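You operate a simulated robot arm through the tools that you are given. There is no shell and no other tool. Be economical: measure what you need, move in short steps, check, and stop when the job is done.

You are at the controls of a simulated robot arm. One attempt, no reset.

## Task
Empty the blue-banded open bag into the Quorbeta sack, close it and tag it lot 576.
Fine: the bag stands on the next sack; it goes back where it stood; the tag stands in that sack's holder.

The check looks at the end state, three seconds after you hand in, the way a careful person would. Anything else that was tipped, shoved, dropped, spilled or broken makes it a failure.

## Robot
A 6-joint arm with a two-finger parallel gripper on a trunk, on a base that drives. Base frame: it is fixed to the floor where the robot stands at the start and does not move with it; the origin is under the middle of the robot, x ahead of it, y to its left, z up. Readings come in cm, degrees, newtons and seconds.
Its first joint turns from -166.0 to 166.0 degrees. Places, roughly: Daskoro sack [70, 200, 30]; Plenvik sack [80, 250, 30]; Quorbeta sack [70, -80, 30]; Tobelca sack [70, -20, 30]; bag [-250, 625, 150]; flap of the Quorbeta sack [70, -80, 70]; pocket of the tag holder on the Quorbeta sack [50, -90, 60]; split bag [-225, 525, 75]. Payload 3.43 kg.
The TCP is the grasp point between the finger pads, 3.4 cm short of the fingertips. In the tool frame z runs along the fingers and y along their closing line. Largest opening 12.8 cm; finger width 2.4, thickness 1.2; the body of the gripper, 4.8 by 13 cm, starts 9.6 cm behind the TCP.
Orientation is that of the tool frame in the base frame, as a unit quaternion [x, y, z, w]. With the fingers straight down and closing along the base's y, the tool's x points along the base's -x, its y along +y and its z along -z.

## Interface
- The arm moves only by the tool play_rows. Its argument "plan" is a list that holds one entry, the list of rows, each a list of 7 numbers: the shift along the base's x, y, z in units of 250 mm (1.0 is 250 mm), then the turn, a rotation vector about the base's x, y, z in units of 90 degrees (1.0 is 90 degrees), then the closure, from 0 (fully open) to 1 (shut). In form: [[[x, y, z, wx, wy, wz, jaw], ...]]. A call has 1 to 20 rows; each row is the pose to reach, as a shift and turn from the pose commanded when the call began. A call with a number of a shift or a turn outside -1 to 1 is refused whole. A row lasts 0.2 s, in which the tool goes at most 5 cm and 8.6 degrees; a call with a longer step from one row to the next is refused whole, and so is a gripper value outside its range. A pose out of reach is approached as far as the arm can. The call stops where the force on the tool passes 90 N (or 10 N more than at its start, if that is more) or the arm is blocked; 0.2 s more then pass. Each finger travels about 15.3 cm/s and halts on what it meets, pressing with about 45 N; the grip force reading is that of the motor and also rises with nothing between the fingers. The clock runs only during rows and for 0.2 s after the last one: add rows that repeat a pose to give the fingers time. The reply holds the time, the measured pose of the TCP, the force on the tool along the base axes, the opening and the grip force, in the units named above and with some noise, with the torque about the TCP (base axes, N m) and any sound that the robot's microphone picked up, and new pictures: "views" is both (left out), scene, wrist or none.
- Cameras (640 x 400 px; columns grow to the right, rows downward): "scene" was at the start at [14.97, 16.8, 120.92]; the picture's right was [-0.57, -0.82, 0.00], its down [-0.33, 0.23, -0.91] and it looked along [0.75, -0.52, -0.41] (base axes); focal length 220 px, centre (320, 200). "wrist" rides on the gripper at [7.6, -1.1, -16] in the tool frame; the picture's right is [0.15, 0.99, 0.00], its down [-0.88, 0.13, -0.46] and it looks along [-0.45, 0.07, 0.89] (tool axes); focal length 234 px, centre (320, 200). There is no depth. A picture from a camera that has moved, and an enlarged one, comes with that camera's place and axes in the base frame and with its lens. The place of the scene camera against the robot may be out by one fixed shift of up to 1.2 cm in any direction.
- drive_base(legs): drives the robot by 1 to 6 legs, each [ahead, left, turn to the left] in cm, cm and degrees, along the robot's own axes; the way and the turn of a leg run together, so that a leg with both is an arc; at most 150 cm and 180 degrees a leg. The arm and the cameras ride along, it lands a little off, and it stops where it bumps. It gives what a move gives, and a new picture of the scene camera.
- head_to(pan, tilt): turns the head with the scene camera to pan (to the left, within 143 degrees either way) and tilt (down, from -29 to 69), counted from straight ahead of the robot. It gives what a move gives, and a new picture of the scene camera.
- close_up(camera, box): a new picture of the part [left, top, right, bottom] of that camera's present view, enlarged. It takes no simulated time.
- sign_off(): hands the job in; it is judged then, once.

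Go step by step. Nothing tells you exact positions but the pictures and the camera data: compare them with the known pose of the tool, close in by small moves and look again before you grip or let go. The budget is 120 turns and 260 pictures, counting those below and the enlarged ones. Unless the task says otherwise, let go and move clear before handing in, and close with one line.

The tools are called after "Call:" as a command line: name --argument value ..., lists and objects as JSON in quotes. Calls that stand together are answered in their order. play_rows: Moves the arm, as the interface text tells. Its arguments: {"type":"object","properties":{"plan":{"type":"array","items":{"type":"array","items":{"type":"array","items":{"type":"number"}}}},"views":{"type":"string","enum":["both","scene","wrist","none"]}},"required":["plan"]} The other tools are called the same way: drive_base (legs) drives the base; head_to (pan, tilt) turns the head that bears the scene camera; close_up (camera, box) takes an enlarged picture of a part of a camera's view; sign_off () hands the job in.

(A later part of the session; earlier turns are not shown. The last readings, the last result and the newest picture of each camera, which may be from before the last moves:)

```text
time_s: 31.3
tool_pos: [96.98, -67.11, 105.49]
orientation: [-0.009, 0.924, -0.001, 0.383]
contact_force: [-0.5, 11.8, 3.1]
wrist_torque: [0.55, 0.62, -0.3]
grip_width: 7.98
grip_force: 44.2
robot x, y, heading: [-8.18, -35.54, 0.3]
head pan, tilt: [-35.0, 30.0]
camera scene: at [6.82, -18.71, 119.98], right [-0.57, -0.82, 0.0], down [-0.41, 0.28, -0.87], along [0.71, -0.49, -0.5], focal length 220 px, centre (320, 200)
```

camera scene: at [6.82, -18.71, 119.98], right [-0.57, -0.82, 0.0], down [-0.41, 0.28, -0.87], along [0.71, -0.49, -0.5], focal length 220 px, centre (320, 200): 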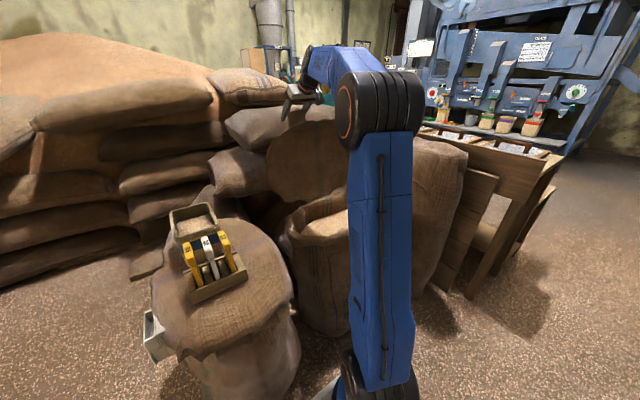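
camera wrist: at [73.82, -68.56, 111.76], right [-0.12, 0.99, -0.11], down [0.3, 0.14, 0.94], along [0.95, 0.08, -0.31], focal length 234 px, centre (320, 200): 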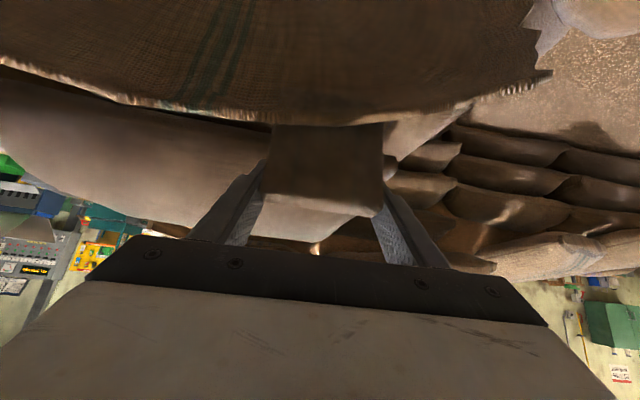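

Call:
play_rows --plan '[[[0.065, 0.0, -0.012, 0, 0, 0, 1], [0.13, 0.0, -0.03, 0, 0, 0, 1], [0.19, 0.0, -0.052, 0, 0, 0, 1], [0.256, 0.0, -0.08, 0, 0, 0, 1]]]' --views "both"

```text
time_s: 32.3
tool_pos: [103.25, -67.1, 103.84]
orientation: [-0.008, 0.923, -0.003, 0.385]
contact_force: [13.7, -0.5, 38.5]
wrist_torque: [0.33, 0.44, -0.51]
grip_width: 8.01
grip_force: 45.2
robot x, y, heading: [-7.64, -35.51, 0.4]
head pan, tilt: [-35.0, 30.0]
camera scene: at [6.74, -18.72, 119.99], right [-0.57, -0.82, 0.0], down [-0.41, 0.28, -0.87], along [0.71, -0.49, -0.5], focal length 220 px, centre (320, 200)
camera wrist: at [86.69, -68.5, 109.66], right [-0.12, 0.99, -0.12], down [0.29, 0.14, 0.94], along [0.95, 0.08, -0.31], focal length 234 px, centre (320, 200)
```

scene: 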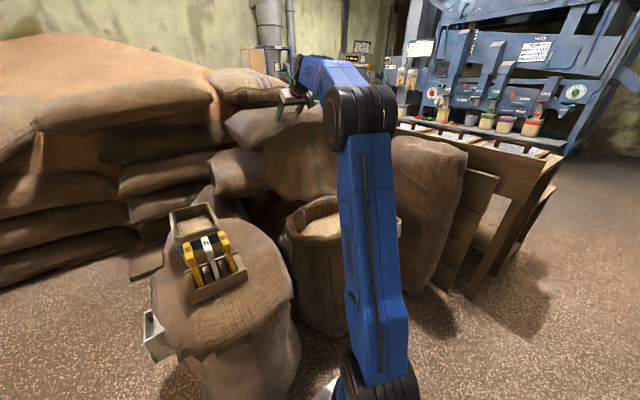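
wrist: 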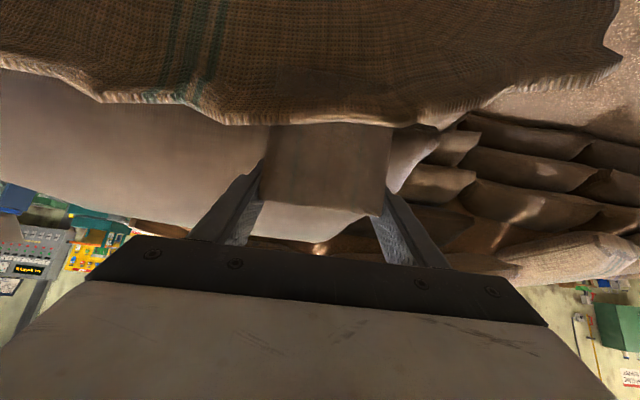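

Call:
play_rows --plan '[[[0, 0, 0.01, 0, 0, 0, 0.25], [0, 0, 0.01, 0, 0, 0, 0], [0, 0, 0.01, 0, 0, 0, 0], [0, 0, 0.01, 0, 0, 0, 0], [0, 0, 0.01, 0, 0, 0, 0]]]' --views "both"

```text
time_s: 33.5
tool_pos: [103.34, -67.22, 103.66]
orientation: [-0.008, 0.925, -0.002, 0.381]
contact_force: [-0.2, 0.1, 0.0]
wrist_torque: [0.03, 0.0, 0.03]
grip_width: 12.81
grip_force: 0.1
robot x, y, heading: [-7.78, -35.94, 0.1]
head pan, tilt: [-35.0, 30.0]
camera scene: at [6.83, -18.74, 119.98], right [-0.57, -0.82, 0.0], down [-0.41, 0.28, -0.87], along [0.71, -0.49, -0.5], focal length 220 px, centre (320, 200)
camera wrist: at [86.76, -68.51, 109.56], right [-0.12, 0.99, -0.11], down [0.3, 0.14, 0.94], along [0.95, 0.08, -0.31], focal length 234 px, centre (320, 200)
```

scene: 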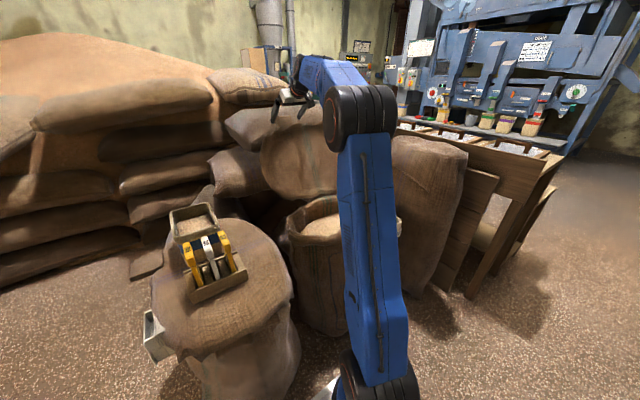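
wrist: 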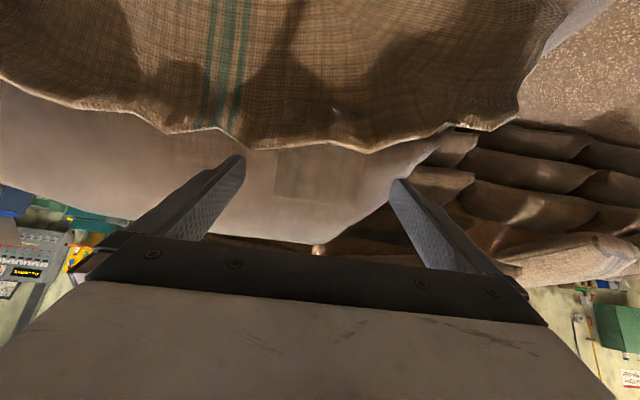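

The flap stays open, at about 120°. I'll back the arm off, point the tool down again and go look at the bag.

Call:
play_rows --plan '[[[-0.18, 0, 0.04, 0, 0, 0, 0], [-0.36, 0, 0.08, 0, 0, 0, 0], [-0.54, 0, 0.12, 0, 0, 0, 0], [-0.72, 0, 0.16, 0, 0, 0, 0], [-0.9, 0.04, 0.2, 0, 0, 0, 0], [-1, 0.2, 0.22, 0, 0, 0, 0], [-1, 0.38, 0.22, 0, 0, 0, 0], [-1, 0.56, 0.22, 0, 0, 0, 0], [-1, 0.74, 0.22, 0, 0, 0, 0], [-1, 0.92, 0.22, 0, 0, 0, 0], [-1, 1, 0.22, 0, 0, 0, 0]]]' --views "none"

Call:
play_rows --plan '[[[-0.08, 0.08, 0, 0, 0.09, 0, 0], [-0.16, 0.16, 0, 0, 0.18, 0, 0], [-0.24, 0.24, 0, 0, 0.27, 0, 0], [-0.32, 0.34, 0, 0, 0.36, 0, 0], [-0.4, 0.44, 0, 0, 0.45, 0, 0], [-0.48, 0.54, 0, 0, 0.5, 0, 0], [-0.56, 0.64, 0, 0, 0.5, 0, 0], [-0.64, 0.76, 0, 0, 0.5, 0, 0], [-0.64, 0.84, 0, 0, 0.5, 0, 0]]]' --views "both"

```text
time_s: 35.9
tool_pos: [78.37, -42.29, 109.42]
orientation: [-0.008, 0.924, -0.002, 0.382]
contact_force: [0.0, 0.3, 1.2]
wrist_torque: [-0.01, 0.01, 0.01]
grip_width: 12.84
grip_force: 0.1
robot x, y, heading: [-8.14, -35.53, 0.2]
head pan, tilt: [-35.0, 30.0]
```

```text
time_s: 37.9
tool_pos: [62.33, -21.15, 109.26]
orientation: [-0.008, 1.0, 0.002, -0.002]
contact_force: [-0.6, -0.2, -0.9]
wrist_torque: [-0.01, -0.01, 0.01]
grip_width: 12.82
grip_force: 0.0
robot x, y, heading: [-7.9, -35.94, 0.1]
head pan, tilt: [-35.0, 30.0]
camera scene: at [6.83, -18.75, 119.98], right [-0.57, -0.82, 0.0], down [-0.41, 0.28, -0.87], along [0.71, -0.49, -0.5], focal length 220 px, centre (320, 200)
camera wrist: at [54.85, -22.48, 125.12], right [-0.16, 0.99, 0.0], down [0.88, 0.14, 0.45], along [0.45, 0.08, -0.89], focal length 234 px, centre (320, 200)
```

scene: 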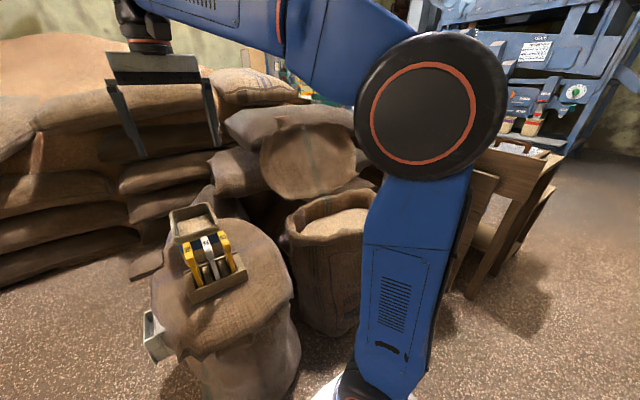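
wrist: 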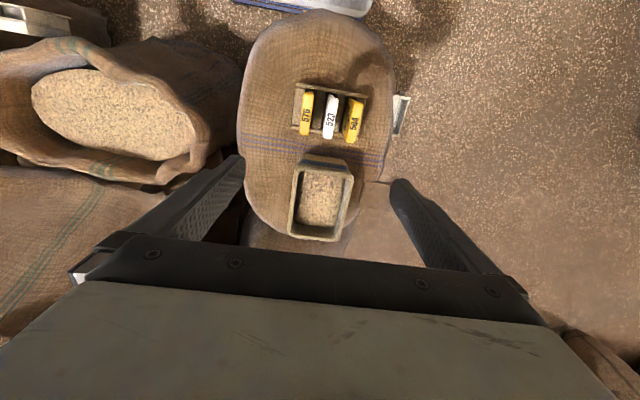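

Call:
close_up --camera "wrist" --box '[240, 60, 420, 250]'

Call:
close_up --camera "scene" --box '[140, 190, 270, 310]'

Call:
close_up --camera "scene" --box '[230, 110, 410, 270]'

```text
2.11 times, centred on (330, 155) of wrist
camera zoom: at [54.85, -22.48, 125.12], right [-0.16, 0.99, 0.0], down [0.88, 0.14, 0.45], along [0.45, 0.08, -0.89], focal length 493 px, centre (299, 295)
```

zoom: 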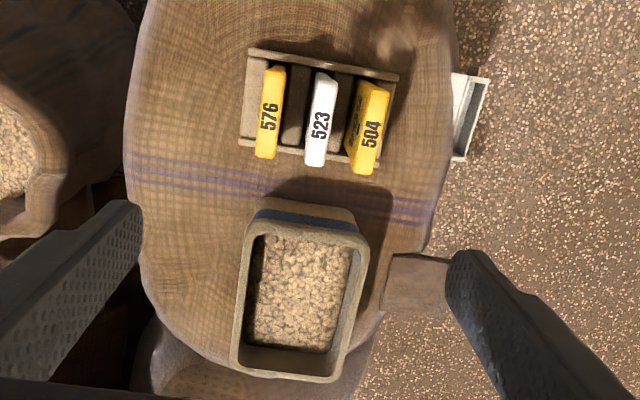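

```text
3.33 times, centred on (205, 250) of scene
camera zoom: at [6.83, -18.75, 119.98], right [-0.57, -0.82, 0.0], down [-0.41, 0.28, -0.87], along [0.71, -0.49, -0.5], focal length 734 px, centre (703, 33)
```

zoom: 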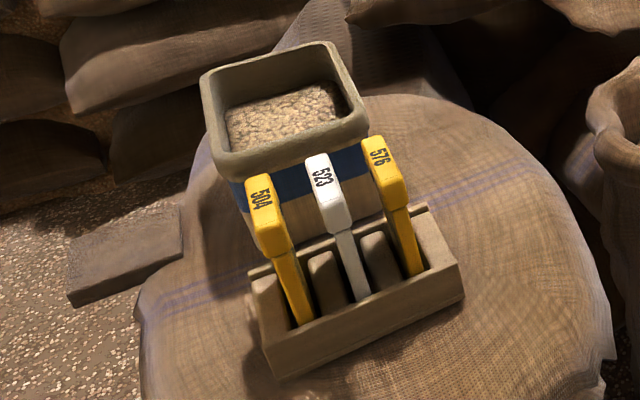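

```text
2.50 times, centred on (320, 190) of scene
camera zoom: at [6.83, -18.75, 119.98], right [-0.57, -0.82, 0.0], down [-0.41, 0.28, -0.87], along [0.71, -0.49, -0.5], focal length 550 px, centre (320, 225)
```

zoom: 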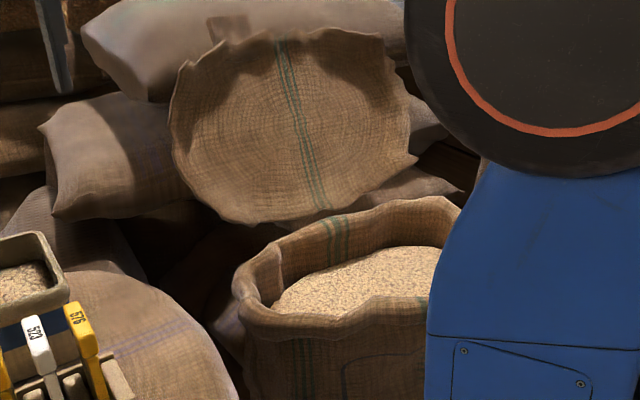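

The bag's rim measures about x 71–90, y -24.5…-12, z 76, which only just fits the 12.8 cm opening. I'll move above it for a closer look.

Call:
play_rows --plan '[[[0.15, 0.03, -0.1, 0, 0, 0, 0], [0.3, 0.06, -0.2, 0, 0, 0, 0], [0.45, 0.09, -0.3, 0, 0, 0, 0], [0.6, 0.12, -0.4, 0, 0, 0, 0], [0.7, 0.12, -0.5, 0, 0, 0.01, 0], [0.72, 0.12, -0.6, 0, 0, 0.01, 0]]]' --views "both"

```text
time_s: 39.3
tool_pos: [80.33, -18.11, 94.17]
orientation: [-0.015, 1.0, 0.002, -0.001]
contact_force: [-1.0, 0.3, 0.4]
wrist_torque: [-0.01, -0.03, 0.01]
grip_width: 12.79
grip_force: 0.0
robot x, y, heading: [-8.01, -36.0, 0.1]
head pan, tilt: [-35.0, 30.0]
camera scene: at [6.81, -18.74, 119.98], right [-0.57, -0.82, 0.0], down [-0.41, 0.28, -0.87], along [0.71, -0.49, -0.5], focal length 220 px, centre (320, 200)
camera wrist: at [72.91, -19.53, 110.02], right [-0.18, 0.98, 0.0], down [0.88, 0.16, 0.45], along [0.45, 0.08, -0.89], focal length 234 px, centre (320, 200)
```

scene: 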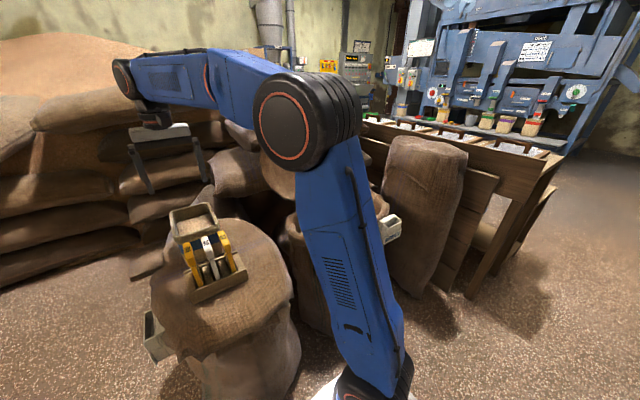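
wrist: 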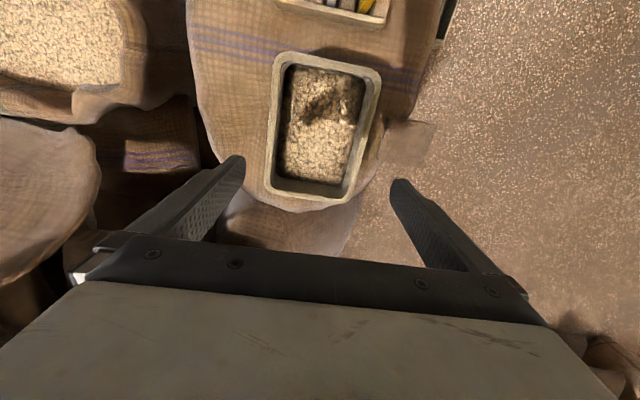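

Call:
close_up --camera "wrist" --box '[250, 30, 400, 220]'

```text
2.11 times, centred on (325, 125) of wrist
camera zoom: at [72.91, -19.53, 110.02], right [-0.18, 0.98, 0.0], down [0.88, 0.16, 0.45], along [0.45, 0.08, -0.89], focal length 493 px, centre (310, 358)
```

zoom: 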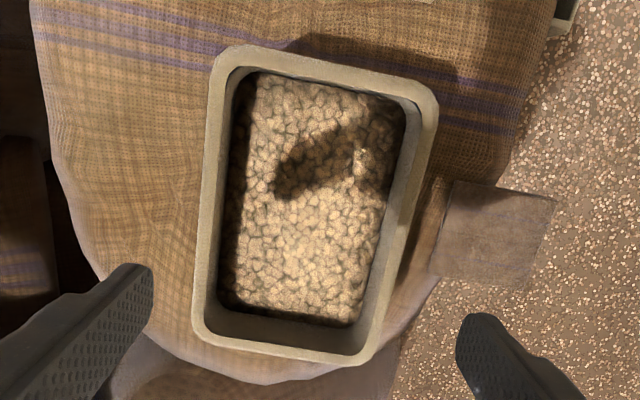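

Call:
play_rows --plan '[[[-0.02, -0.01, -0.1, 0, 0, -0.009, 0], [-0.05, -0.03, -0.25, 0, 0, -0.018, 0], [-0.05, -0.03, -0.36, 0, 0, -0.018, 0]]]' --views "wrist"

Call:
close_up --camera "wrist" --box '[210, 100, 430, 240]'

```text
time_s: 40.1
tool_pos: [79.22, -18.8, 85.36]
orientation: [-0.002, 1.0, 0.002, -0.001]
contact_force: [0.6, 0.5, 0.3]
wrist_torque: [0.01, 0.0, 0.01]
grip_width: 12.8
grip_force: 0.0
robot x, y, heading: [-7.98, -35.88, 0.4]
head pan, tilt: [-35.0, 30.0]
camera wrist: at [71.61, -20.1, 101.16], right [-0.15, 0.99, 0.0], down [0.88, 0.13, 0.45], along [0.45, 0.07, -0.89], focal length 234 px, centre (320, 200)
```

wrist: 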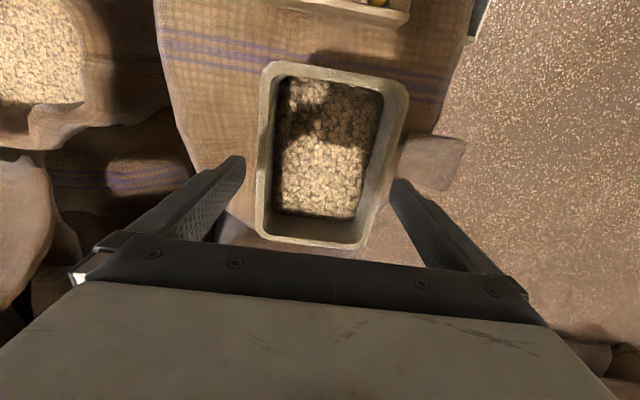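

```text
2.86 times, centred on (320, 170) of wrist
camera zoom: at [71.61, -20.1, 101.16], right [-0.15, 0.99, 0.0], down [0.88, 0.13, 0.45], along [0.45, 0.07, -0.89], focal length 669 px, centre (320, 286)
```

zoom: 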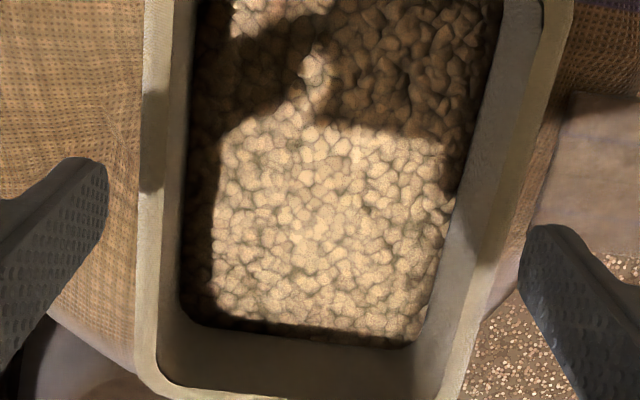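

Call:
play_rows --plan '[[[0, 0.006, -0.06, 0, 0, -0.001, 0], [0, 0.006, -0.06, 0, 0, -0.001, 0]]]' --views "none"

Call:
close_up --camera "wrist" --box '[220, 130, 280, 190]'

Call:
close_up --camera "wrist" --box '[360, 150, 420, 210]'

```text
time_s: 40.7
tool_pos: [79.07, -18.79, 83.81]
orientation: [-0.001, 1.0, 0.002, -0.001]
contact_force: [0.3, 0.5, 0.4]
wrist_torque: [0.01, 0.0, 0.02]
grip_width: 12.82
grip_force: 0.3
robot x, y, heading: [-7.89, -35.59, 0.3]
head pan, tilt: [-35.0, 30.0]
```

```text
6.67 times, centred on (250, 160) of wrist
camera zoom: at [71.56, -20.0, 99.68], right [-0.15, 0.99, 0.0], down [0.88, 0.13, 0.45], along [0.45, 0.07, -0.89], focal length 1561 px, centre (787, 467)
```

zoom: 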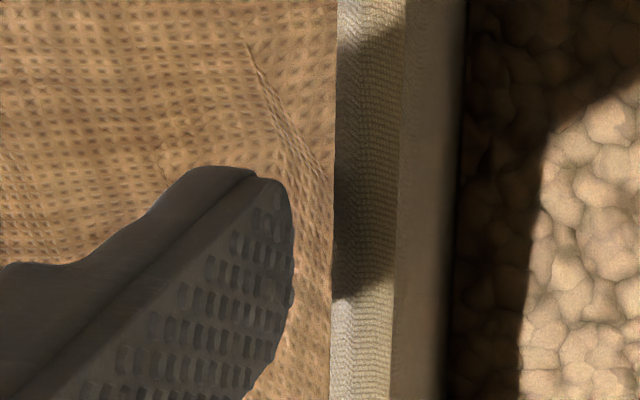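

```text
6.67 times, centred on (390, 180) of wrist
camera zoom: at [71.56, -20.0, 99.68], right [-0.15, 0.99, 0.0], down [0.88, 0.13, 0.45], along [0.45, 0.07, -0.89], focal length 1561 px, centre (-147, 333)
```

zoom: 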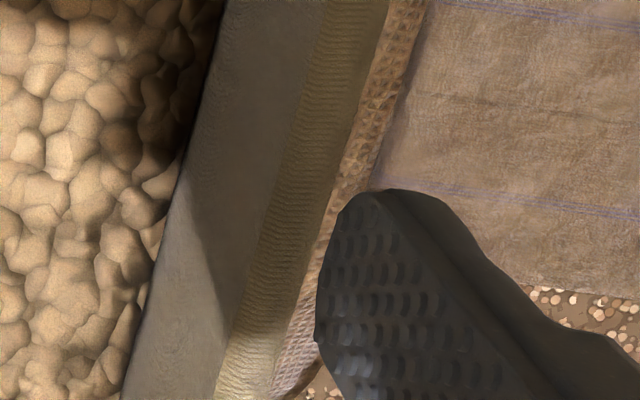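

Call:
play_rows --plan '[[[0, 0, -0.06, 0, 0, 0, 0], [0, 0, -0.12, 0, 0, 0, 0], [0, 0, -0.19, 0, 0, 0, 0], [0, 0, -0.26, 0, 0, 0, 0], [0, 0, -0.33, 0, 0, 0, 0]]]' --views "wrist"

```text
time_s: 41.9
tool_pos: [79.04, -18.83, 75.31]
orientation: [-0.001, 1.0, 0.002, -0.001]
contact_force: [-0.5, 0.4, 0.3]
wrist_torque: [-0.01, 0.01, -0.01]
grip_width: 12.79
grip_force: 0.0
robot x, y, heading: [-8.08, -35.74, 0.2]
head pan, tilt: [-35.0, 30.0]
camera wrist: at [71.52, -20.05, 91.39], right [-0.15, 0.99, 0.0], down [0.88, 0.13, 0.45], along [0.45, 0.07, -0.89], focal length 234 px, centre (320, 200)
```

wrist: 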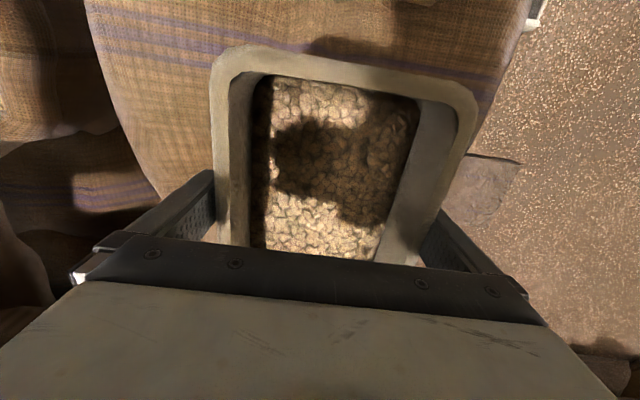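

The fingers straddle the bag with no contact. I'll grip it.

Call:
play_rows --plan '[[[0, 0, 0, 0, 0, 0, 0.1], [0, 0, 0, 0, 0, 0, 0.2], [0, 0, 0, 0, 0, 0, 0.35], [0, 0, 0, 0, 0, 0, 0.35]]]' --views "both"

```text
time_s: 42.9
tool_pos: [79.06, -18.69, 75.52]
orientation: [-0.001, 1.0, 0.002, -0.001]
contact_force: [0.1, 6.1, 0.9]
wrist_torque: [-0.24, -0.29, 0.07]
grip_width: 11.94
grip_force: 44.9
robot x, y, heading: [-8.18, -35.77, 0.3]
head pan, tilt: [-35.0, 30.0]
camera scene: at [6.82, -18.72, 119.98], right [-0.57, -0.82, 0.0], down [-0.41, 0.28, -0.87], along [0.71, -0.49, -0.5], focal length 220 px, centre (320, 200)
camera wrist: at [71.53, -20.02, 91.39], right [-0.15, 0.99, 0.0], down [0.88, 0.13, 0.45], along [0.45, 0.07, -0.89], focal length 234 px, centre (320, 200)
```

scene: 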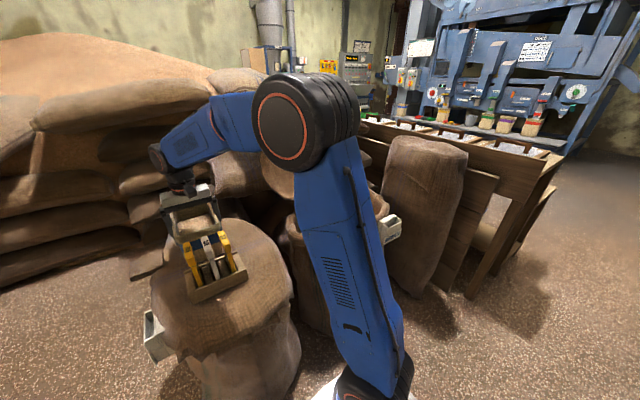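
wrist: 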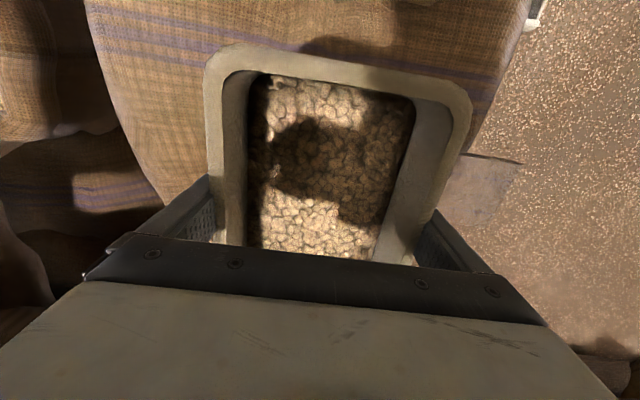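

Call:
play_rows --plan '[[[0, 0, 0.04, 0, 0, 0, 0.5], [0, 0, 0.1, 0, 0, 0, 0.5], [0, 0, 0.2, 0, 0, 0, 0.5], [0, 0, 0.34, 0, 0, 0, 0.5], [0, 0, 0.48, 0, 0, 0, 0.5], [0, 0, 0.62, 0, 0, 0, 0.5], [0, 0, 0.74, 0, 0, 0, 0.5], [0, 0, 0.8, 0, 0, 0, 0.5]]]' --views "both"

```text
time_s: 44.7
tool_pos: [79.21, -18.71, 95.51]
orientation: [-0.001, 1.0, 0.001, -0.001]
contact_force: [0.1, 0.1, -9.9]
wrist_torque: [-0.03, 0.07, 0.02]
grip_width: 11.94
grip_force: 44.2
robot x, y, heading: [-7.86, -35.99, 0.4]
head pan, tilt: [-35.0, 30.0]
camera scene: at [6.87, -18.72, 119.97], right [-0.57, -0.82, 0.0], down [-0.41, 0.28, -0.87], along [0.71, -0.49, -0.5], focal length 220 px, centre (320, 200)
camera wrist: at [71.73, -19.94, 111.41], right [-0.15, 0.99, 0.0], down [0.88, 0.13, 0.45], along [0.45, 0.07, -0.89], focal length 234 px, centre (320, 200)
```

scene: 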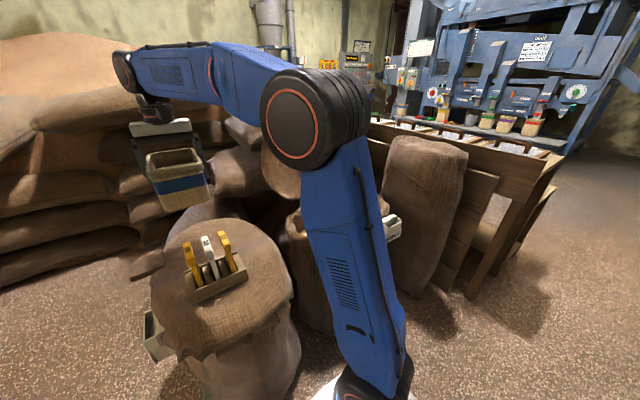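
wrist: 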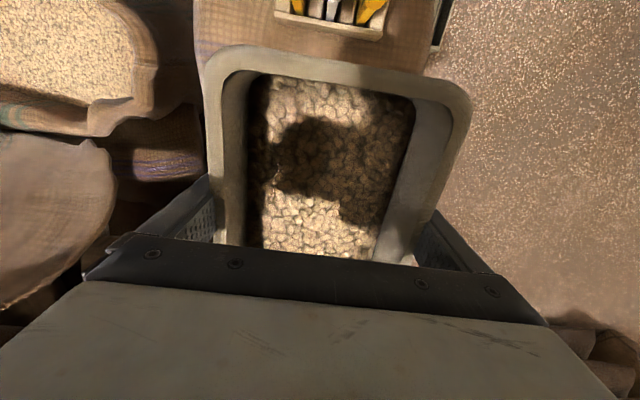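

The bag is held securely (about 1 kg). I'll carry it over the Quorbeta mouth, whose centre is around (72,-75).

Call:
play_rows --plan '[[[0, -0.08, 0.02, 0, 0, 0, 0.5], [-0.02, -0.2, 0.04, 0, 0, 0, 0.5], [-0.04, -0.34, 0.06, 0, 0, 0, 0.5], [-0.06, -0.5, 0.08, 0, 0, 0, 0.5], [-0.08, -0.66, 0.1, 0, 0, 0, 0.5], [-0.1, -0.8, 0.1, 0, 0, 0, 0.5], [-0.12, -0.94, 0.1, 0, 0, 0, 0.5], [-0.12, -1, 0.1, 0, 0, 0, 0.5]]]' --views "none"

Call:
play_rows --plan '[[[0, -0.1, 0, 0, 0, 0, 0.5], [-0.02, -0.24, 0, 0, 0, 0, 0.5], [-0.04, -0.4, 0, 0, 0, 0, 0.5], [-0.06, -0.56, 0, 0, 0, 0, 0.5], [-0.08, -0.72, 0, 0, 0, 0, 0.5], [-0.1, -0.86, 0, 0, 0, 0, 0.5], [-0.12, -1, 0, 0, 0, 0, 0.5]]]' --views "both"

```text
time_s: 46.5
tool_pos: [75.98, -43.73, 97.91]
orientation: [0.0, 1.0, 0.002, -0.003]
contact_force: [-0.3, 1.3, -10.6]
wrist_torque: [0.02, 0.04, -0.03]
grip_width: 11.96
grip_force: 44.5
robot x, y, heading: [-8.03, -36.01, 0.3]
head pan, tilt: [-35.0, 30.0]
```

```text
time_s: 48.1
tool_pos: [73.1, -68.69, 98.01]
orientation: [-0.002, 1.0, 0.001, -0.001]
contact_force: [0.0, 0.9, -10.1]
wrist_torque: [-0.01, 0.03, 0.01]
grip_width: 11.94
grip_force: 44.7
robot x, y, heading: [-8.11, -35.77, 0.6]
head pan, tilt: [-35.0, 30.0]
camera scene: at [6.85, -18.73, 119.98], right [-0.57, -0.82, 0.0], down [-0.41, 0.28, -0.87], along [0.71, -0.49, -0.5], focal length 220 px, centre (320, 200)
camera wrist: at [65.62, -69.9, 113.99], right [-0.15, 0.99, 0.0], down [0.88, 0.13, 0.45], along [0.45, 0.07, -0.89], focal length 234 px, centre (320, 200)
```

scene: 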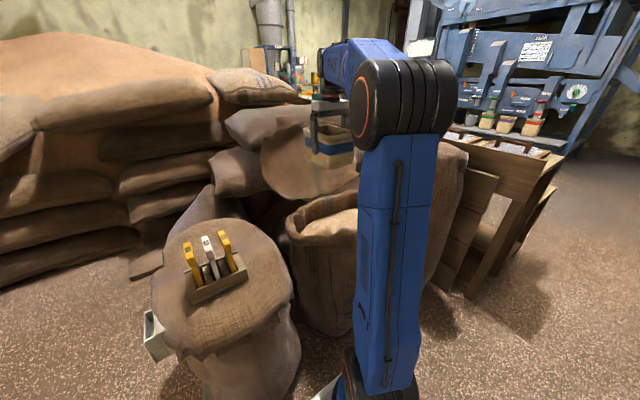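
wrist: 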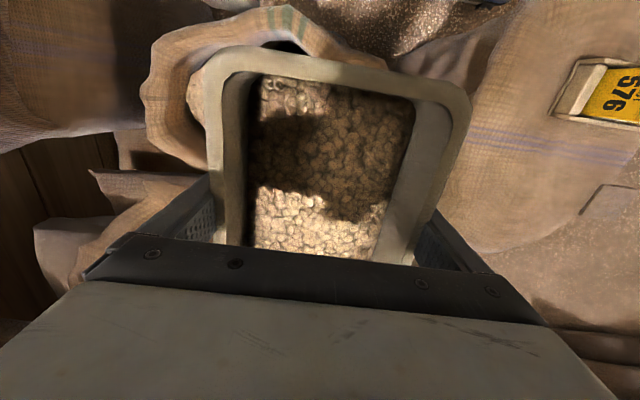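

Call:
play_rows --plan '[[[0, -0.1, 0, 0, 0, 0, 0.5], [0, -0.24, 0, 0, -0.05, 0, 0.5], [0.04, -0.25, 0, 0, -0.14, 0, 0.5], [0.1, -0.25, 0, 0, -0.23, 0, 0.5], [0.18, -0.25, 0, 0, -0.3, 0, 0.5], [0.25, -0.25, 0, 0, -0.36, 0, 0.5]]]' --views "both"

```text
time_s: 49.5
tool_pos: [79.26, -74.92, 97.92]
orientation: [-0.001, 0.961, 0.001, 0.278]
contact_force: [0.6, 0.1, -10.4]
wrist_torque: [0.01, 0.19, 0.03]
grip_width: 11.97
grip_force: 44.8
robot x, y, heading: [-7.79, -35.71, 0.3]
head pan, tilt: [-35.0, 30.0]
camera scene: at [6.86, -18.76, 119.98], right [-0.57, -0.82, 0.0], down [-0.41, 0.28, -0.87], along [0.71, -0.49, -0.5], focal length 220 px, centre (320, 200)
camera wrist: at [64.44, -76.21, 107.25], right [-0.13, 0.99, -0.08], down [0.5, 0.13, 0.86], along [0.86, 0.07, -0.51], focal length 234 px, centre (320, 200)
```

scene: 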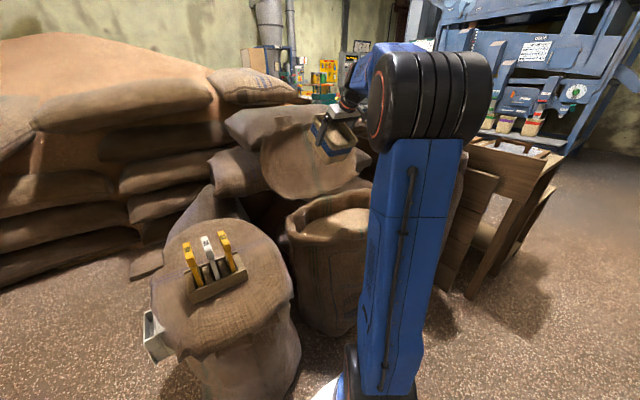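
wrist: 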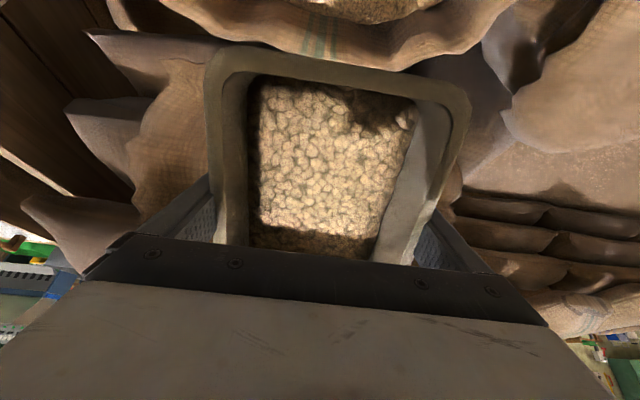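

Call:
play_rows --plan '[[[0.02, 0, 0, 0, -0.09, 0, 0.5], [0.03, 0, 0, 0, -0.18, 0, 0.5], [0.03, 0, 0, 0, -0.27, 0, 0.5], [0.03, 0, 0, 0, -0.36, 0, 0.5], [0.03, 0, 0, 0, -0.36, 0, 0.5]]]' --views "both"

```text
time_s: 50.7
tool_pos: [80.08, -74.95, 97.98]
orientation: [-0.002, 0.845, 0.0, 0.535]
contact_force: [0.4, 0.0, -7.7]
wrist_torque: [-0.01, 0.22, -0.01]
grip_width: 11.96
grip_force: 44.6
robot x, y, heading: [-7.83, -35.8, 0.8]
head pan, tilt: [-35.0, 30.0]
camera scene: at [6.85, -18.76, 119.98], right [-0.57, -0.82, 0.0], down [-0.41, 0.28, -0.87], along [0.71, -0.49, -0.5], focal length 220 px, centre (320, 200)
camera wrist: at [62.44, -76.24, 97.91], right [-0.07, 0.99, -0.13], down [-0.04, 0.13, 0.99], along [1.0, 0.07, 0.03], focal length 234 px, centre (320, 200)
```

scene: 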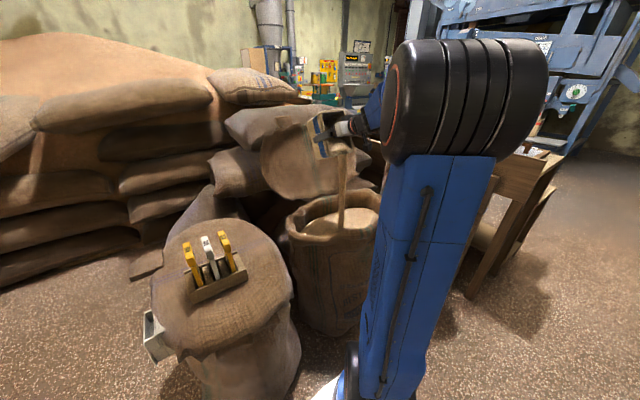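
wrist: 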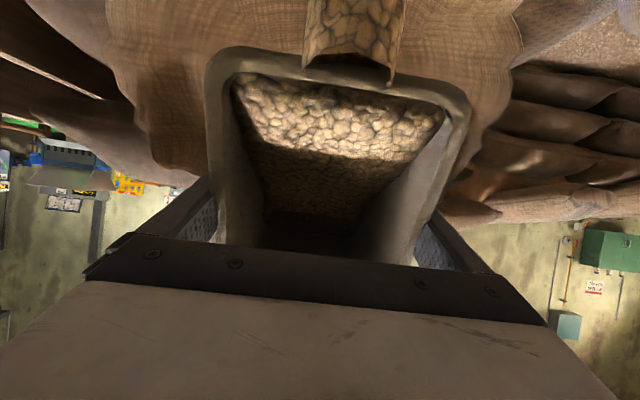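

A stream is falling inside the mouth. I'll keep tilting.

Call:
play_rows --plan '[[[0, 0, 0, 0, -0.08, 0, 0.5], [-0.02, 0, 0, 0, -0.16, 0, 0.5], [-0.04, 0, 0, 0, -0.24, 0, 0.5], [-0.07, 0, 0, 0, -0.32, 0, 0.5], [-0.07, 0, 0, 0, -0.32, 0, 0.5], [-0.07, 0, 0, 0, -0.32, 0, 0.5]]]' --views "both"

```text
time_s: 52.1
tool_pos: [78.39, -74.81, 97.87]
orientation: [-0.002, 0.684, 0.001, 0.729]
contact_force: [-0.5, 1.0, -2.9]
wrist_torque: [0.01, 0.11, 0.02]
grip_width: 11.96
grip_force: 44.8
robot x, y, heading: [-7.88, -35.77, 0.2]
head pan, tilt: [-35.0, 30.0]
camera scene: at [6.83, -18.75, 119.98], right [-0.57, -0.82, 0.0], down [-0.41, 0.28, -0.87], along [0.71, -0.49, -0.5], focal length 220 px, centre (320, 200)
camera wrist: at [62.93, -76.16, 89.34], right [0.01, 0.99, -0.15], down [-0.51, 0.13, 0.85], along [0.86, 0.07, 0.5], focal length 234 px, centre (320, 200)
```

scene: 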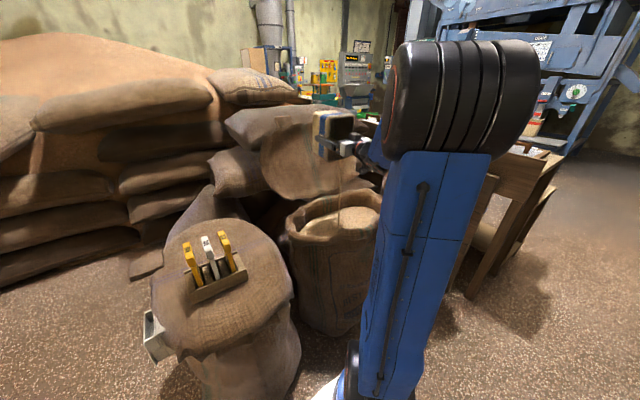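
wrist: 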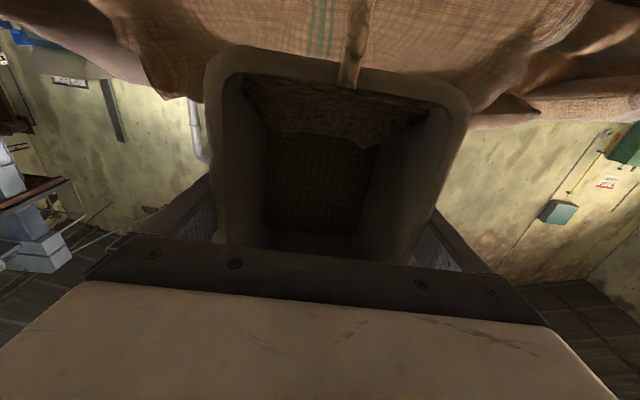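

Call:
play_rows --plan '[[[-0.04, 0, 0.02, 0, -0.09, 0, 0.5], [-0.08, 0, 0.04, 0, -0.18, 0, 0.5], [-0.13, 0, 0.06, 0, -0.27, 0, 0.5], [-0.18, 0, 0.08, 0, -0.36, 0, 0.5], [-0.2, 0, 0.1, 0, -0.42, 0, 0.5], [-0.2, 0, 0.1, 0, -0.42, 0, 0.5], [-0.2, 0, 0.1, 0, -0.42, 0, 0.5], [-0.2, 0, 0.1, 0, -0.42, 0, 0.5]]]' --views "both"

```text
time_s: 53.9
tool_pos: [73.32, -74.92, 100.42]
orientation: [-0.001, 0.413, -0.001, 0.911]
contact_force: [-0.2, -1.2, -1.6]
wrist_torque: [-0.03, 0.02, 0.0]
grip_width: 11.97
grip_force: 44.9
robot x, y, heading: [-8.23, -35.99, 0.3]
head pan, tilt: [-35.0, 30.0]
camera scene: at [6.83, -18.75, 119.98], right [-0.57, -0.82, 0.0], down [-0.41, 0.28, -0.87], along [0.71, -0.49, -0.5], focal length 220 px, centre (320, 200)
camera wrist: at [66.46, -76.17, 84.22], right [0.1, 0.99, -0.11], down [-0.92, 0.13, 0.36], along [0.37, 0.07, 0.93], focal length 234 px, centre (320, 200)
```

scene: 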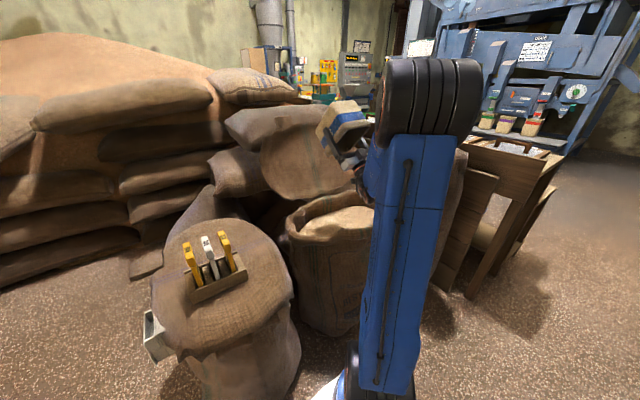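
wrist: 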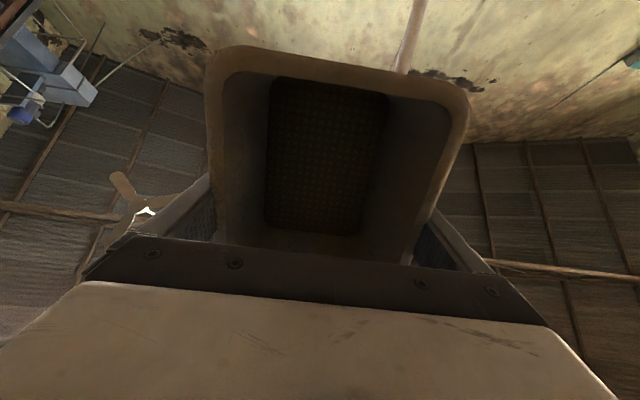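

Call:
close_up --camera "wrist" --box '[200, 0, 480, 260]'

Call:
close_up --camera "scene" --box '[230, 80, 410, 340]'

```text
1.54 times, centred on (340, 130) of wrist
camera zoom: at [66.46, -76.17, 84.22], right [0.1, 0.99, -0.11], down [-0.92, 0.13, 0.36], along [0.37, 0.07, 0.93], focal length 360 px, centre (289, 308)
```

zoom: 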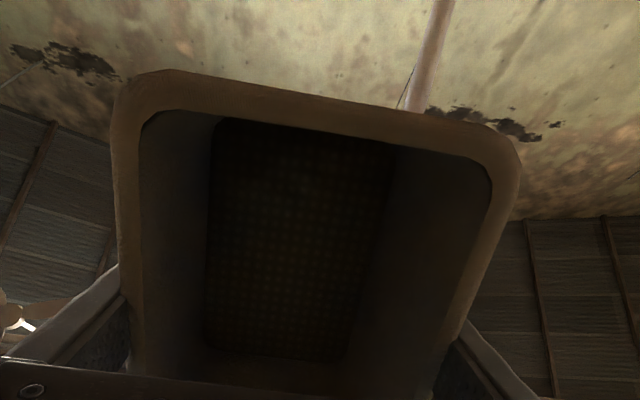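

```text
1.54 times, centred on (320, 210) of scene
camera zoom: at [6.83, -18.75, 119.98], right [-0.57, -0.82, 0.0], down [-0.41, 0.28, -0.87], along [0.71, -0.49, -0.5], focal length 339 px, centre (320, 185)
```

zoom: 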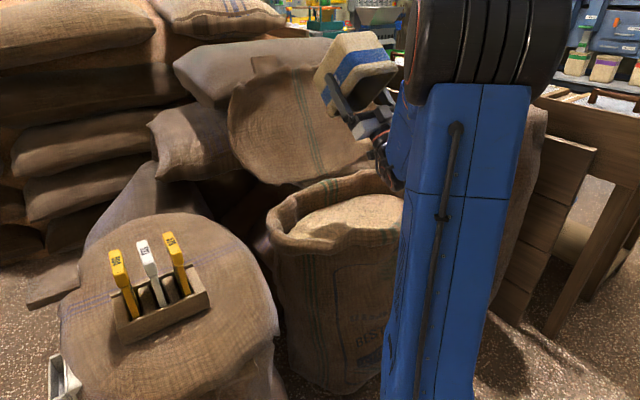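

The bag is empty. I'll bring it upright again and carry it back.

Call:
play_rows --plan '[[[0.03, 0, 0, 0, 0.09, 0, 0.5], [0.07, 0, 0, 0, 0.18, 0, 0.5], [0.11, 0, 0, 0, 0.27, 0, 0.5], [0.14, 0, 0, 0, 0.36, 0, 0.5], [0.17, 0, 0, 0, 0.45, 0, 0.5], [0.2, 0, 0, 0, 0.54, 0, 0.5], [0.2, 0, 0, 0, 0.63, 0, 0.5], [0.2, 0, 0, 0, 0.72, 0, 0.5], [0.2, 0, 0, 0, 0.81, 0, 0.5], [0.18, 0, 0, 0, 0.9, 0, 0.5], [0.16, 0, 0, 0, 0.98, 0, 0.5]]]' --views "none"

Call:
play_rows --plan '[[[-0.02, 0, 0, 0, 0.09, 0, 0.5], [-0.06, 0, 0, 0, 0.18, 0, 0.5], [-0.1, 0.02, 0, 0, 0.27, 0, 0.5], [-0.13, 0.06, 0, 0, 0.36, 0, 0.5], [-0.16, 0.14, 0, 0, 0.44, 0, 0.5], [-0.16, 0.28, 0, 0, 0.479, 0, 0.5], [-0.14, 0.46, 0, 0, 0.479, 0, 0.5], [-0.12, 0.64, 0, 0, 0.479, 0, 0.5], [-0.1, 0.82, 0, 0, 0.479, 0, 0.5], [-0.08, 1, 0, 0, 0.479, 0, 0.5]]]' --views "both"

```text
time_s: 56.3
tool_pos: [77.27, -74.95, 100.59]
orientation: [-0.001, 0.93, 0.001, 0.367]
contact_force: [0.3, -0.6, 0.1]
wrist_torque: [-0.02, 0.07, 0.02]
grip_width: 11.96
grip_force: 44.8
robot x, y, heading: [-7.92, -35.79, 0.5]
head pan, tilt: [-35.0, 30.0]
```

```text
time_s: 58.5
tool_pos: [75.25, -49.81, 100.52]
orientation: [-0.001, 1.0, 0.002, 0.0]
contact_force: [-0.4, -0.8, -1.5]
wrist_torque: [0.01, 0.02, 0.03]
grip_width: 11.96
grip_force: 45.9
robot x, y, heading: [-7.71, -35.66, 0.3]
head pan, tilt: [-35.0, 30.0]
camera scene: at [6.84, -18.77, 119.98], right [-0.57, -0.82, 0.0], down [-0.41, 0.29, -0.87], along [0.71, -0.49, -0.5], focal length 220 px, centre (320, 200)
camera wrist: at [67.78, -51.11, 116.47], right [-0.15, 0.99, 0.0], down [0.88, 0.13, 0.46], along [0.45, 0.07, -0.89], focal length 234 px, centre (320, 200)
```

scene: 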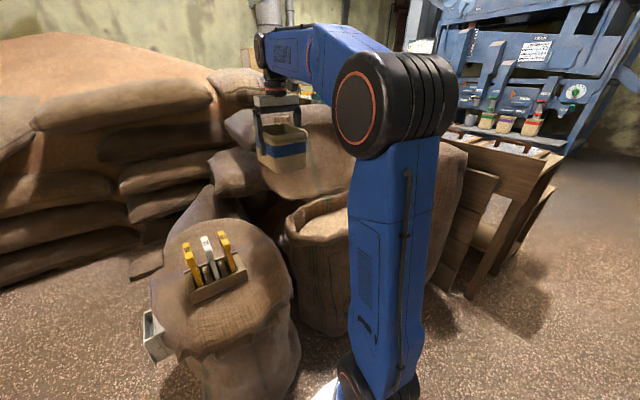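
wrist: 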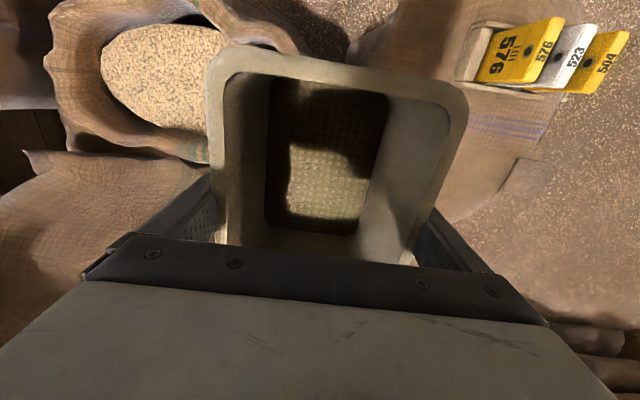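

Call:
play_rows --plan '[[[0.03, 0.16, 0, 0, 0, 0, 0.5], [0.05, 0.33, 0, 0, 0, 0, 0.5], [0.08, 0.5, 0, 0, 0, 0, 0.5], [0.1, 0.67, 0, 0, 0, 0, 0.5], [0.13, 0.84, 0, 0, 0, 0, 0.5], [0.15, 1, 0, 0, 0, 0, 0.5], [0.15, 1, 0, 0, 0, 0, 0.5]]]' --views "none"

Call:
play_rows --plan '[[[0, 0.14, -0.05, 0, 0, 0, 0.5], [0.002, 0.242, -0.15, 0, 0, 0, 0.5], [0.002, 0.242, -0.32, 0, 0, 0, 0.5], [0.002, 0.242, -0.49, 0, 0, 0, 0.5], [0.002, 0.242, -0.66, 0, 0, 0, 0.5], [0.002, 0.242, -0.8, 0, 0, 0, 0.5], [0.002, 0.242, -0.8, 0, 0, 0, 0.5]]]' --views "both"

```text
time_s: 60.1
tool_pos: [79.17, -25.03, 100.56]
orientation: [-0.001, 1.0, 0.002, -0.001]
contact_force: [0.6, 0.1, -0.6]
wrist_torque: [-0.03, -0.02, 0.02]
grip_width: 11.95
grip_force: 45.0
robot x, y, heading: [-7.96, -35.95, 0.3]
head pan, tilt: [-35.0, 30.0]
```

```text
time_s: 61.7
tool_pos: [79.16, -18.87, 80.21]
orientation: [-0.001, 1.0, 0.003, 0.0]
contact_force: [0.7, -0.2, -1.2]
wrist_torque: [0.0, 0.01, 0.01]
grip_width: 11.96
grip_force: 44.7
robot x, y, heading: [-8.2, -35.86, 0.6]
head pan, tilt: [-35.0, 30.0]
camera scene: at [6.83, -18.73, 119.98], right [-0.57, -0.82, 0.0], down [-0.41, 0.28, -0.87], along [0.71, -0.49, -0.5], focal length 220 px, centre (320, 200)
camera wrist: at [71.59, -20.17, 96.18], right [-0.15, 0.99, 0.0], down [0.88, 0.13, 0.46], along [0.45, 0.07, -0.89], focal length 234 px, centre (320, 200)
```

scene: 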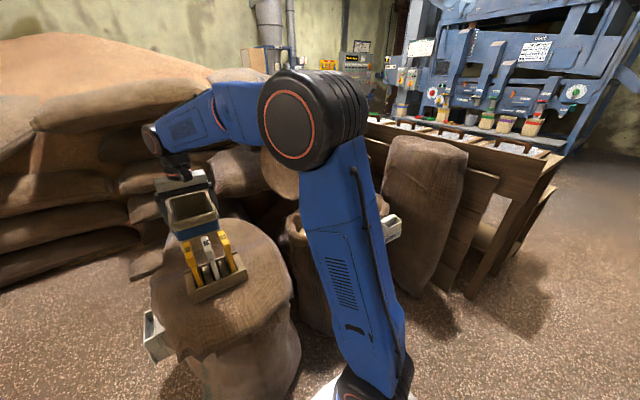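
wrist: 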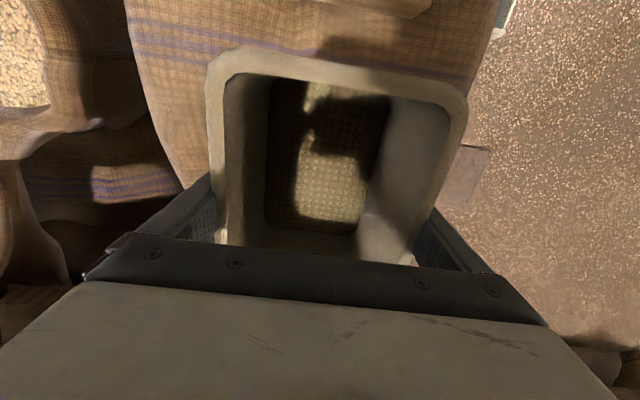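

Call:
play_rows --plan '[[[-0.002, 0.004, -0.08, 0, 0, 0, 0.5], [-0.002, 0.004, -0.15, 0, 0, 0, 0.5], [-0.002, 0.004, -0.18, 0, 0, 0, 0.5], [-0.002, 0.004, -0.19, 0, 0, 0, 0.5]]]' --views "none"

```text
time_s: 62.7
tool_pos: [79.15, -18.86, 75.64]
orientation: [-0.001, 1.0, 0.001, -0.001]
contact_force: [-2.3, 1.1, 2.1]
wrist_torque: [-0.18, -0.15, -0.08]
grip_width: 11.94
grip_force: 44.9
robot x, y, heading: [-7.75, -36.04, 0.3]
head pan, tilt: [-35.0, 30.0]
```

Call:
play_rows --plan '[[[0, 0, -0.006, 0, 0, 0, 0.5], [0, 0, -0.006, 0, 0, 0, 0], [0, 0, -0.006, 0, 0, 0, 0], [0, 0, -0.006, 0, 0, 0, 0], [0, 0, 0.06, 0, 0, 0, 0], [0, 0, 0.16, 0, 0, 0, 0], [0, 0, 0.3, 0, 0, 0, 0], [0, 0, 0.45, 0, 0, 0, 0], [-0.1, 0, 0.6, 0, 0, 0, 0], [-0.25, 0, 0.7, 0, 0, 0, 0], [-0.4, 0, 0.75, 0, 0, 0, 0], [-0.55, 0, 0.75, 0, 0, 0, 0]]]' --views "both"

```text
time_s: 65.3
tool_pos: [65.1, -18.77, 94.1]
orientation: [-0.001, 1.0, 0.001, -0.001]
contact_force: [-0.6, 0.1, -0.4]
wrist_torque: [-0.04, 0.06, 0.0]
grip_width: 12.78
grip_force: 0.1
robot x, y, heading: [-7.65, -36.04, 0.4]
head pan, tilt: [-35.0, 30.0]
camera scene: at [6.87, -18.72, 119.98], right [-0.57, -0.82, 0.0], down [-0.41, 0.28, -0.87], along [0.71, -0.49, -0.5], focal length 220 px, centre (320, 200)
camera wrist: at [57.73, -20.04, 110.07], right [-0.15, 0.99, 0.0], down [0.88, 0.13, 0.45], along [0.45, 0.07, -0.89], focal length 234 px, centre (320, 200)
```

scene: 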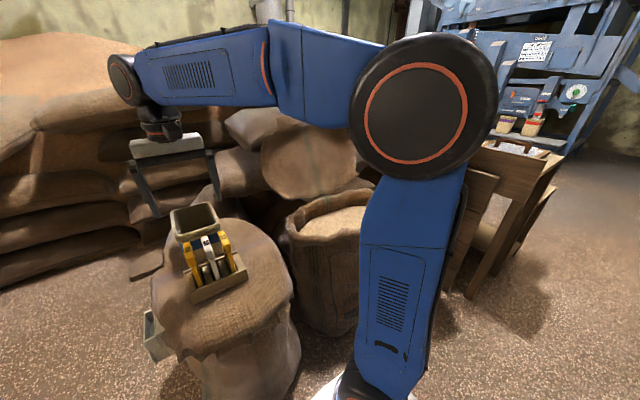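
wrist: 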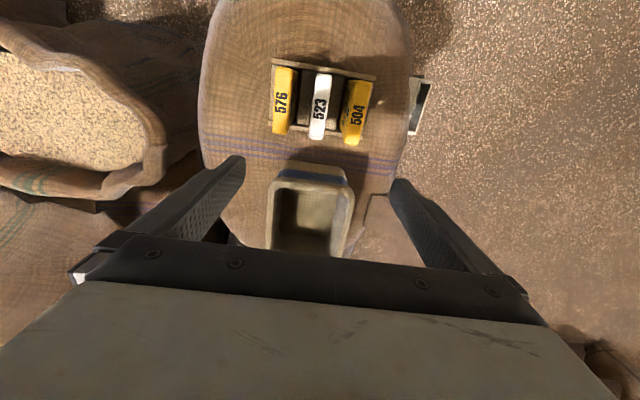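

The bag is back where it stood. Next is the tag 576; I'll measure the tags and the holder pocket.

Call:
close_up --camera "wrist" --box '[250, 50, 390, 155]'

Call:
close_up --camera "scene" --box '[160, 215, 260, 310]'

```text
3.81 times, centred on (320, 102) of wrist
camera zoom: at [57.73, -20.04, 110.07], right [-0.15, 0.99, 0.0], down [0.88, 0.13, 0.45], along [0.45, 0.07, -0.89], focal length 892 px, centre (320, 571)
```

zoom: 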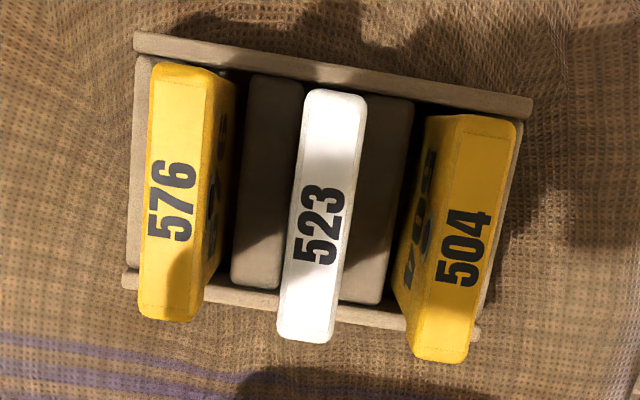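

```text
4.21 times, centred on (210, 262) of scene
camera zoom: at [6.87, -18.72, 119.98], right [-0.57, -0.82, 0.0], down [-0.41, 0.28, -0.87], along [0.71, -0.49, -0.5], focal length 927 px, centre (783, -63)
```

zoom: 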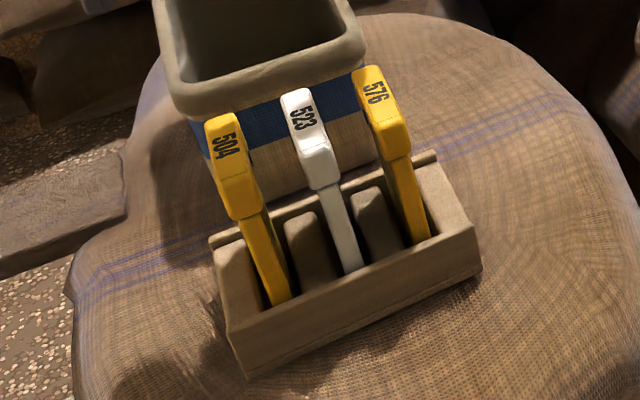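

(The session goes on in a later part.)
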